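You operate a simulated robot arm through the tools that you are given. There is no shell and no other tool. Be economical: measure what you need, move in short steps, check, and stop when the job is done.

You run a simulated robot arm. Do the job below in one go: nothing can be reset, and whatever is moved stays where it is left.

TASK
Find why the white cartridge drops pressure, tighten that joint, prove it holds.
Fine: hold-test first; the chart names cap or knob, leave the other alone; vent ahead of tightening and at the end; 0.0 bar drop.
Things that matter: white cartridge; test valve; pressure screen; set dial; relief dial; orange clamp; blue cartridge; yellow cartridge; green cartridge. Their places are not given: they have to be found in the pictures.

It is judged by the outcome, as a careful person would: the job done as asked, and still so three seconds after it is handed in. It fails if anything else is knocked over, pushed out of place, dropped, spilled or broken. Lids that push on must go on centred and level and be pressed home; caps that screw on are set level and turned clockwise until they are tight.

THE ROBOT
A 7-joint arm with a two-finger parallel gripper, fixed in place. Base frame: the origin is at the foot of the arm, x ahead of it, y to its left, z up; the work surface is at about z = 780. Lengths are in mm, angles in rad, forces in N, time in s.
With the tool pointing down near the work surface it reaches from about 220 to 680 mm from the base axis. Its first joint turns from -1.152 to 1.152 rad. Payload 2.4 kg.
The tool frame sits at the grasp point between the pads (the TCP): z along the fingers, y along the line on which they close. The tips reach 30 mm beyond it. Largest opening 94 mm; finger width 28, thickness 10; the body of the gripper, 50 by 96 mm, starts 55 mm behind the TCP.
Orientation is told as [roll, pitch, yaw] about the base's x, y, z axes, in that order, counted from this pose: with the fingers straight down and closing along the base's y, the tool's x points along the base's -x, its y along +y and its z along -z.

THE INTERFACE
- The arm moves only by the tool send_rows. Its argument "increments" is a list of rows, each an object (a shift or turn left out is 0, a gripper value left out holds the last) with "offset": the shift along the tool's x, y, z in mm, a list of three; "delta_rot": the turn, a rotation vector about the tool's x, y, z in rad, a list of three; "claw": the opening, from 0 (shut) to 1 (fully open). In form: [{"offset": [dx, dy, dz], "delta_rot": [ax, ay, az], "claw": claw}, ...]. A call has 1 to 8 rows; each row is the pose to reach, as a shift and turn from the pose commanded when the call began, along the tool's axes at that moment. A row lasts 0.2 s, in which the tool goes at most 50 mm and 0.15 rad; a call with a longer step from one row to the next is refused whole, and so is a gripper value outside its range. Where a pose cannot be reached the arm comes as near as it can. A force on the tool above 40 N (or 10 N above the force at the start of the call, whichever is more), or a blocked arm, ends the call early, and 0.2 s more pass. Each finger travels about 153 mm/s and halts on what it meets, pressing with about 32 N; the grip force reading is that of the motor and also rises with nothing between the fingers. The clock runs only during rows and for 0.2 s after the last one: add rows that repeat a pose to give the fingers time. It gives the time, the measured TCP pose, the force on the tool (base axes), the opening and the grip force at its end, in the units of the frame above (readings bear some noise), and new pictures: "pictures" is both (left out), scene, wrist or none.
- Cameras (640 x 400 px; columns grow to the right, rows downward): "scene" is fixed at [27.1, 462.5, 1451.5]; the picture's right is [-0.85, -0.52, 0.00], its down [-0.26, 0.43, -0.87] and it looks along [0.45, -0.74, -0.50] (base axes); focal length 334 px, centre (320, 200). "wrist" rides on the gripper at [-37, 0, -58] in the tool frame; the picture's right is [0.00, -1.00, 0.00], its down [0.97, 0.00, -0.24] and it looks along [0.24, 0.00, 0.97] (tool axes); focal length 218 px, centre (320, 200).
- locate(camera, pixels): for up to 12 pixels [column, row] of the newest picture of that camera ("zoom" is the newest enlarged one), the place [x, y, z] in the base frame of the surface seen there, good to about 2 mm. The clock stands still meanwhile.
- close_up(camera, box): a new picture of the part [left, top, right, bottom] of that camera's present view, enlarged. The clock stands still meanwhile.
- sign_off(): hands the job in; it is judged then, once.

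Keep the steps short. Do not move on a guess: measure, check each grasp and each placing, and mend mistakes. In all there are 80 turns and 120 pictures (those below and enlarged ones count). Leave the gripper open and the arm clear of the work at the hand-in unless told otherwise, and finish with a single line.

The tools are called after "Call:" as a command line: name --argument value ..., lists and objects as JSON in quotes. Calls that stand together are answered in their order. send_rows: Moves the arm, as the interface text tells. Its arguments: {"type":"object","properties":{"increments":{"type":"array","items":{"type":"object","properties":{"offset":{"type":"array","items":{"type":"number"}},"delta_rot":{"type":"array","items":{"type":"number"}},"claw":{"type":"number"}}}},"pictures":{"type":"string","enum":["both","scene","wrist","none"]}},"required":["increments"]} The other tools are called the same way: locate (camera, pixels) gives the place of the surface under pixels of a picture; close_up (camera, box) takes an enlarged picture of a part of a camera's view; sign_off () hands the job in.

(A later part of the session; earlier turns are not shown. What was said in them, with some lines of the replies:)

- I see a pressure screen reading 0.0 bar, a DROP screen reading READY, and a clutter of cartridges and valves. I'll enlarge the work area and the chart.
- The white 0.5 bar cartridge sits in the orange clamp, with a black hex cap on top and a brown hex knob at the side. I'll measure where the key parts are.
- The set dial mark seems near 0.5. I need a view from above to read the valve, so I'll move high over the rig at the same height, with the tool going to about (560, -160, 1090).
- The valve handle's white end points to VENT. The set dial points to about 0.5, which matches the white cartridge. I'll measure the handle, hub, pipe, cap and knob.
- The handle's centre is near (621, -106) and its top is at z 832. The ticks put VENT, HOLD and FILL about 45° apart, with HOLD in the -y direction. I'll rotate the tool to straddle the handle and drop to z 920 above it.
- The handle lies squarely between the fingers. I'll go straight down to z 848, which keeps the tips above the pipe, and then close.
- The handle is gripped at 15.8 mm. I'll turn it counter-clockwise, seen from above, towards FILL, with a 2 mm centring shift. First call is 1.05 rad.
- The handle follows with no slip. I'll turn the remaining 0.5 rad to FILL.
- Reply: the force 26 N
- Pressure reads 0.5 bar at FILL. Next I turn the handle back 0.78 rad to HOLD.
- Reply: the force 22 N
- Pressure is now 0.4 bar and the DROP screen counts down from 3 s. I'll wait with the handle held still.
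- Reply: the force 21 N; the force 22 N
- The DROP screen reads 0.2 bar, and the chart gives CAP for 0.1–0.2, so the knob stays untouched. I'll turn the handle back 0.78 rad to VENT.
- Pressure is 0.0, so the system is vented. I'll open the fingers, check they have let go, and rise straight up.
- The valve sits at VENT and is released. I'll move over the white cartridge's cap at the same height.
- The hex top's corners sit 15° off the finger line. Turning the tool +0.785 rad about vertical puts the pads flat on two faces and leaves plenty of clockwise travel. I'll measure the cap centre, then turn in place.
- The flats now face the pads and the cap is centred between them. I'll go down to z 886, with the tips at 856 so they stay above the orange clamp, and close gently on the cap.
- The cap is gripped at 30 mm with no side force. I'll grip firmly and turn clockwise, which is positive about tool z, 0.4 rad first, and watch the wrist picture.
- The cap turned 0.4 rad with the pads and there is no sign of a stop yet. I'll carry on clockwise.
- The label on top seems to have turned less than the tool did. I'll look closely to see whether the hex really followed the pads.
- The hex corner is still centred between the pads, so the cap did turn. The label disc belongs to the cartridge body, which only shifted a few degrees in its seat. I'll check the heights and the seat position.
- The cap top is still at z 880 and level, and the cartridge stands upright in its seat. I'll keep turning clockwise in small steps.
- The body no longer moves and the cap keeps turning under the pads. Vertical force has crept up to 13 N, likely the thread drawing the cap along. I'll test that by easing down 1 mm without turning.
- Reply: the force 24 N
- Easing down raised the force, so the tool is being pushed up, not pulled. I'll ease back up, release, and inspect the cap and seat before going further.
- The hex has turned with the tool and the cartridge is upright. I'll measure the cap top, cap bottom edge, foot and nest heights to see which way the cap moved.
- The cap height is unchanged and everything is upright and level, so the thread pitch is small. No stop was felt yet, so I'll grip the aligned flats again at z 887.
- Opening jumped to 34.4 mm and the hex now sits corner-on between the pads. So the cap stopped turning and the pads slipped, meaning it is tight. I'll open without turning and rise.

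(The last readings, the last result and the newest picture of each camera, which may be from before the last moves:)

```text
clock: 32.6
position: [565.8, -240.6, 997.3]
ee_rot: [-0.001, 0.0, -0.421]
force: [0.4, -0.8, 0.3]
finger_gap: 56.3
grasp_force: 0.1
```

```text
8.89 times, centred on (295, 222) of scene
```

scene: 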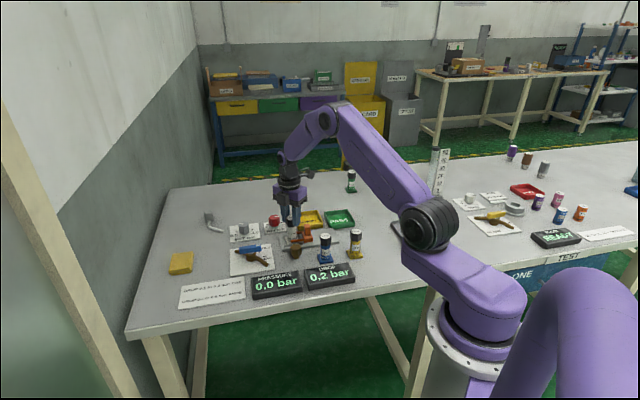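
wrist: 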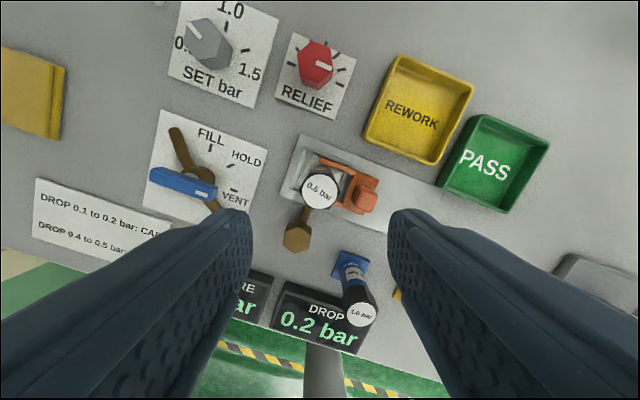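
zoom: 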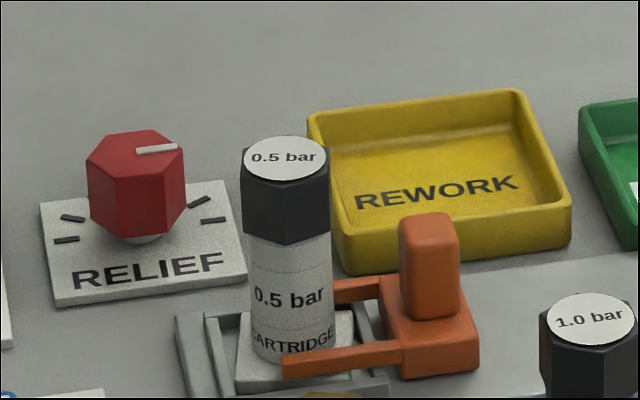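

The cap is level and the cartridge hasn't moved. I'll return over the valve at travel height, turning the tool back to the VENT handle angle.

Call:
send_rows --increments '[{"offset": [0.5, 18, 0], "delta_rot": [0, 0, -0.149], "claw": 0.45}, {"offset": [1, 36, 0], "delta_rot": [0, 0, -0.298]}, {"offset": [1.5, 54, 0], "delta_rot": [0, 0, -0.447]}, {"offset": [2, 72, 0], "delta_rot": [0, 0, -0.596]}, {"offset": [2.5, 90, 0], "delta_rot": [0, 0, -0.745]}, {"offset": [3, 108, 0], "delta_rot": [0, 0, -0.894]}, {"offset": [3.3, 126, 0], "delta_rot": [0, 0, -1.043]}, {"offset": [3.3, 144.3, 0], "delta_rot": [0, 0, -1.192]}]' --pictures "none"

Call:
send_rows --increments '[{"offset": [0, 0, 30], "delta_rot": [0, 0, -0.027]}, {"offset": [0, 0, 75], "delta_rot": [0, 0, -0.027]}, {"offset": [0, 0, 75], "delta_rot": [0, 0, -0.027]}]' --pictures "wrist"

```text
clock: 34.4
position: [622.2, -107.7, 995.5]
ee_rot: [0.001, -0.001, 0.775]
force: [-0.4, -0.3, 0.4]
finger_gap: 42.0
grasp_force: 0.0
```

```text
clock: 35.2
position: [620.2, -106.7, 920.8]
ee_rot: [0.0, -0.001, 0.799]
force: [-0.4, -0.4, 0.3]
finger_gap: 42.4
grasp_force: 0.0
```

wrist: 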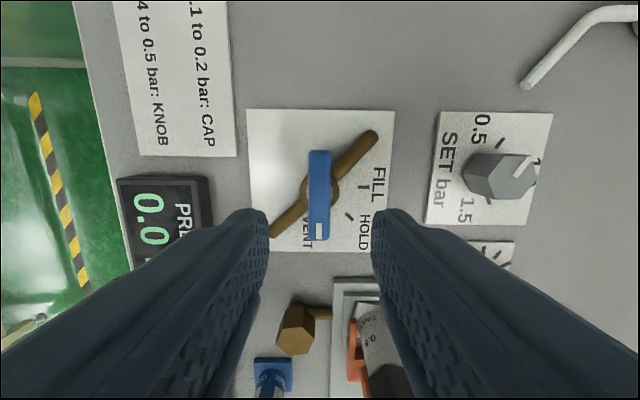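

The handle is centred between the fingers and at VENT. I'll go down to z 849 and grip it.

Call:
send_rows --increments '[{"offset": [0, 0, 25]}, {"offset": [0, 0, 50]}, {"offset": [0, 0, 71.5]}, {"offset": [0, 0, 71.5]}, {"offset": [0, 0, 71.5], "claw": 0}, {"offset": [0, 0, 71.5], "claw": 0}, {"offset": [0, 0, 71.5], "claw": 0}]' --pictures "none"

Call:
send_rows --increments '[{"delta_rot": [0, 0, -0.1]}, {"delta_rot": [0, 0, -0.24]}, {"delta_rot": [0, 0, -0.38]}, {"delta_rot": [0, 0, -0.52]}, {"delta_rot": [0, 0, -0.66]}, {"delta_rot": [0, 0, -0.8]}, {"delta_rot": [0, 0, -0.94]}, {"delta_rot": [0, 0, -1.05]}]' --pictures "none"

```text
clock: 36.8
position: [622.5, -107.5, 849.6]
ee_rot: [0.003, 0.001, 0.799]
force: [-6.8, 2.6, 0.5]
finger_gap: 16.0
grasp_force: 44.7
```

```text
clock: 38.6
position: [622.5, -107.1, 850.0]
ee_rot: [-0.002, 0.0, 1.851]
force: [9.1, 3.8, -18.3]
finger_gap: 15.8
grasp_force: 45.0
```

The handle is gripped at 16 mm and turning well. I'll finish the turn to FILL and dwell there.

Call:
send_rows --increments '[{"delta_rot": [0, 0, -0.13]}, {"delta_rot": [0, 0, -0.26]}, {"delta_rot": [0, 0, -0.39]}, {"delta_rot": [0, 0, -0.51]}, {"delta_rot": [0, 0, -0.51]}, {"delta_rot": [0, 0, -0.51]}, {"delta_rot": [0, 0, -0.51]}, {"delta_rot": [0, 0, -0.51]}]' --pictures "none"

Call:
close_up --camera "scene" --box '[220, 210, 360, 300]'

```text
clock: 40.4
position: [622.4, -106.7, 851.2]
ee_rot: [-0.002, 0.002, 2.36]
force: [17.8, 6.4, -21.2]
finger_gap: 15.8
grasp_force: 44.9
```

```text
4.44 times, centred on (290, 255) of scene
```

zoom: 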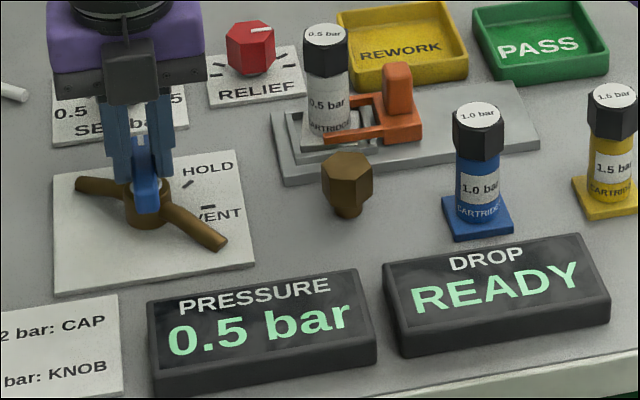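

Pressure is 0.5 bar and DROP shows READY. I'll turn back to HOLD and wait out the test.

Call:
send_rows --increments '[{"delta_rot": [0, 0, 0.13]}, {"delta_rot": [0, 0, 0.26]}, {"delta_rot": [0, 0, 0.39]}, {"delta_rot": [0, 0, 0.52]}, {"delta_rot": [0, 0, 0.65]}, {"delta_rot": [0, 0, 0.785]}, {"delta_rot": [0, 0, 0.785]}, {"delta_rot": [0, 0, 0.785]}]' --pictures "none"

Call:
send_rows --increments '[{}, {}, {}, {}, {}, {}, {}, {}]' --pictures "none"

Call:
send_rows --increments '[{}, {}, {}, {}, {}, {}, {}, {}]' --pictures "none"

Call:
send_rows --increments '[{}, {}, {}, {}]' --pictures "none"

Call:
close_up --camera "scene" --box '[220, 210, 360, 300]'

```text
clock: 42.2
position: [621.8, -106.3, 850.3]
ee_rot: [0.001, 0.0, 1.573]
force: [12.3, 9.5, -13.9]
finger_gap: 15.6
grasp_force: 44.9
```

```text
clock: 44.0
position: [622.9, -106.4, 849.6]
ee_rot: [0.0, 0.0, 1.574]
force: [11.2, 10.4, -10.3]
finger_gap: 16.0
grasp_force: 44.8
```

```text
clock: 45.8
position: [622.7, -107.4, 850.5]
ee_rot: [0.0, -0.001, 1.574]
force: [11.0, 10.0, -9.7]
finger_gap: 15.8
grasp_force: 44.9
```

```text
clock: 46.8
position: [622.1, -106.9, 850.4]
ee_rot: [0.001, -0.001, 1.575]
force: [10.6, 10.9, -9.3]
finger_gap: 15.5
grasp_force: 45.0
```

```text
4.44 times, centred on (290, 255) of scene
```

zoom: 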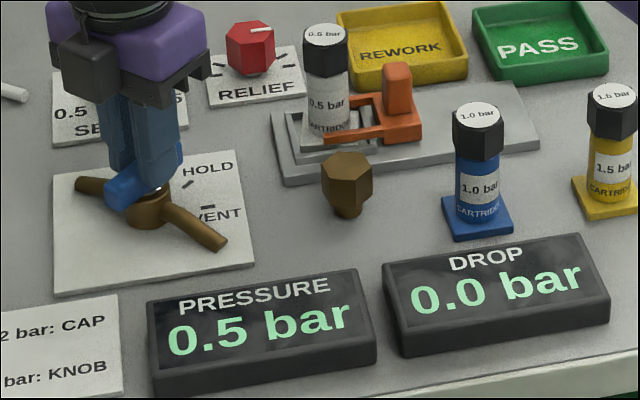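

DROP reads 0.0 bar with pressure steady at 0.5, so it holds. I'll turn to VENT, easing 1 mm down because the tool is pulling slightly on the handle.

Call:
send_rows --increments '[{"offset": [0, 0, 0.5], "delta_rot": [0, 0, 0.13]}, {"offset": [0, 0, 1], "delta_rot": [0, 0, 0.26]}, {"offset": [0, 0, 1], "delta_rot": [0, 0, 0.39]}, {"offset": [0, 0, 1], "delta_rot": [0, 0, 0.52]}, {"offset": [0, 0, 1], "delta_rot": [0, 0, 0.65]}, {"offset": [0, 0, 1], "delta_rot": [0, 0, 0.785]}, {"offset": [0, 0, 1], "delta_rot": [0, 0, 0.785]}, {"offset": [0, 0, 1], "delta_rot": [0, 0, 0.785]}]' --pictures "none"

Call:
close_up --camera "scene" --box '[220, 210, 360, 300]'

```text
clock: 48.6
position: [620.5, -106.7, 850.8]
ee_rot: [0.0, -0.002, 0.79]
force: [-2.4, 12.9, 19.8]
finger_gap: 16.0
grasp_force: 45.5
```

```text
4.44 times, centred on (290, 255) of scene
```

zoom: 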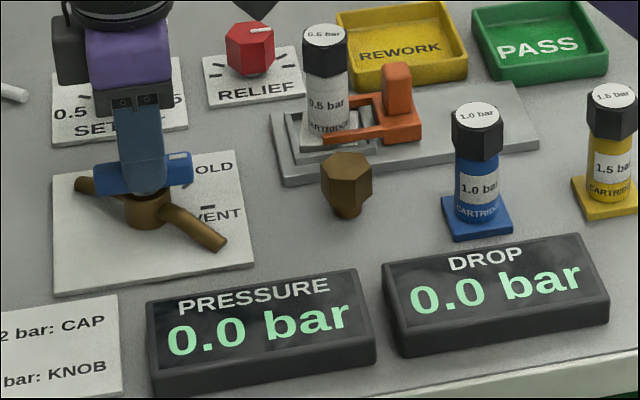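

The system is vented at 0.0 bar and the result stays at 0.0. I'll open, rise clear of the work, and take a last look.

Call:
send_rows --increments '[{"claw": 0.5}, {"claw": 0.5}, {"offset": [0, 0, -40]}, {"offset": [0, 0, -85]}, {"offset": [0, 0, -130]}, {"offset": [0, 0, -175]}, {"offset": [0, 0, -220], "claw": 1}, {"offset": [0, 0, -220], "claw": 1}]'

Call:
close_up --camera "scene" --box '[190, 190, 380, 310]'

```text
clock: 50.4
position: [621.0, -108.0, 1069.1]
ee_rot: [-0.001, 0.001, 0.789]
force: [0.5, 1.0, -0.3]
finger_gap: 94.1
grasp_force: 0.1
```

scene: 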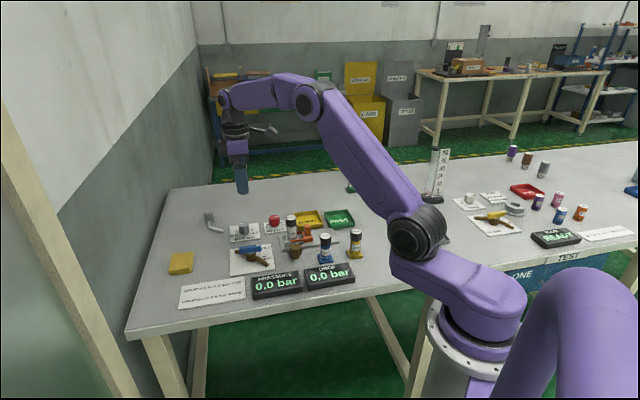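
wrist: 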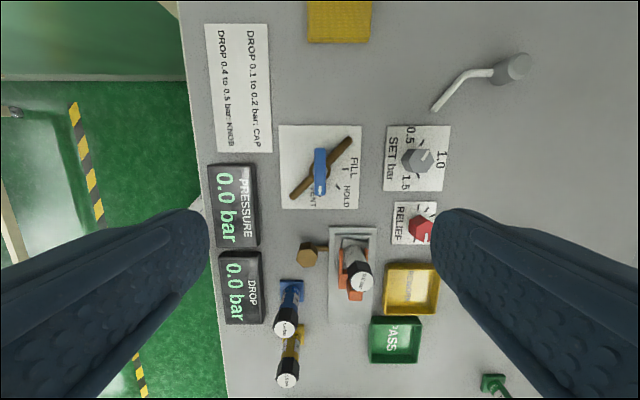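

```text
3.33 times, centred on (285, 250) of scene
```

zoom: 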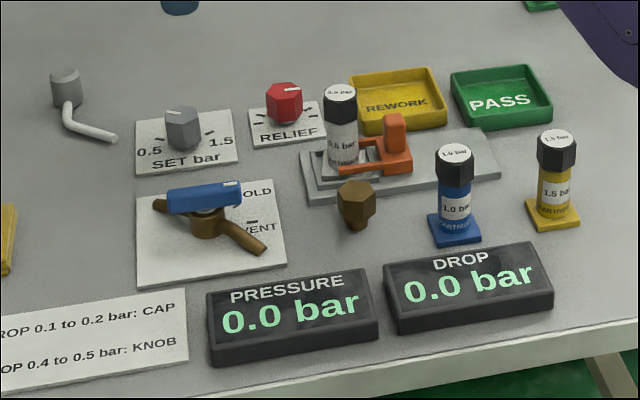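

The valve is at VENT, pressure and drop both read 0.0, nothing else has moved, and the gripper is open and clear. I'm handing in.

Call:
sign_off

```text
The job is handed in.
```

The white cartridge was leaking at its cap (0.2 bar drop in the first hold test); after venting I tightened the cap until it stopped, it then held 0.5 bar with 0.0 bar drop, and the system is vented again with the knob untouched.
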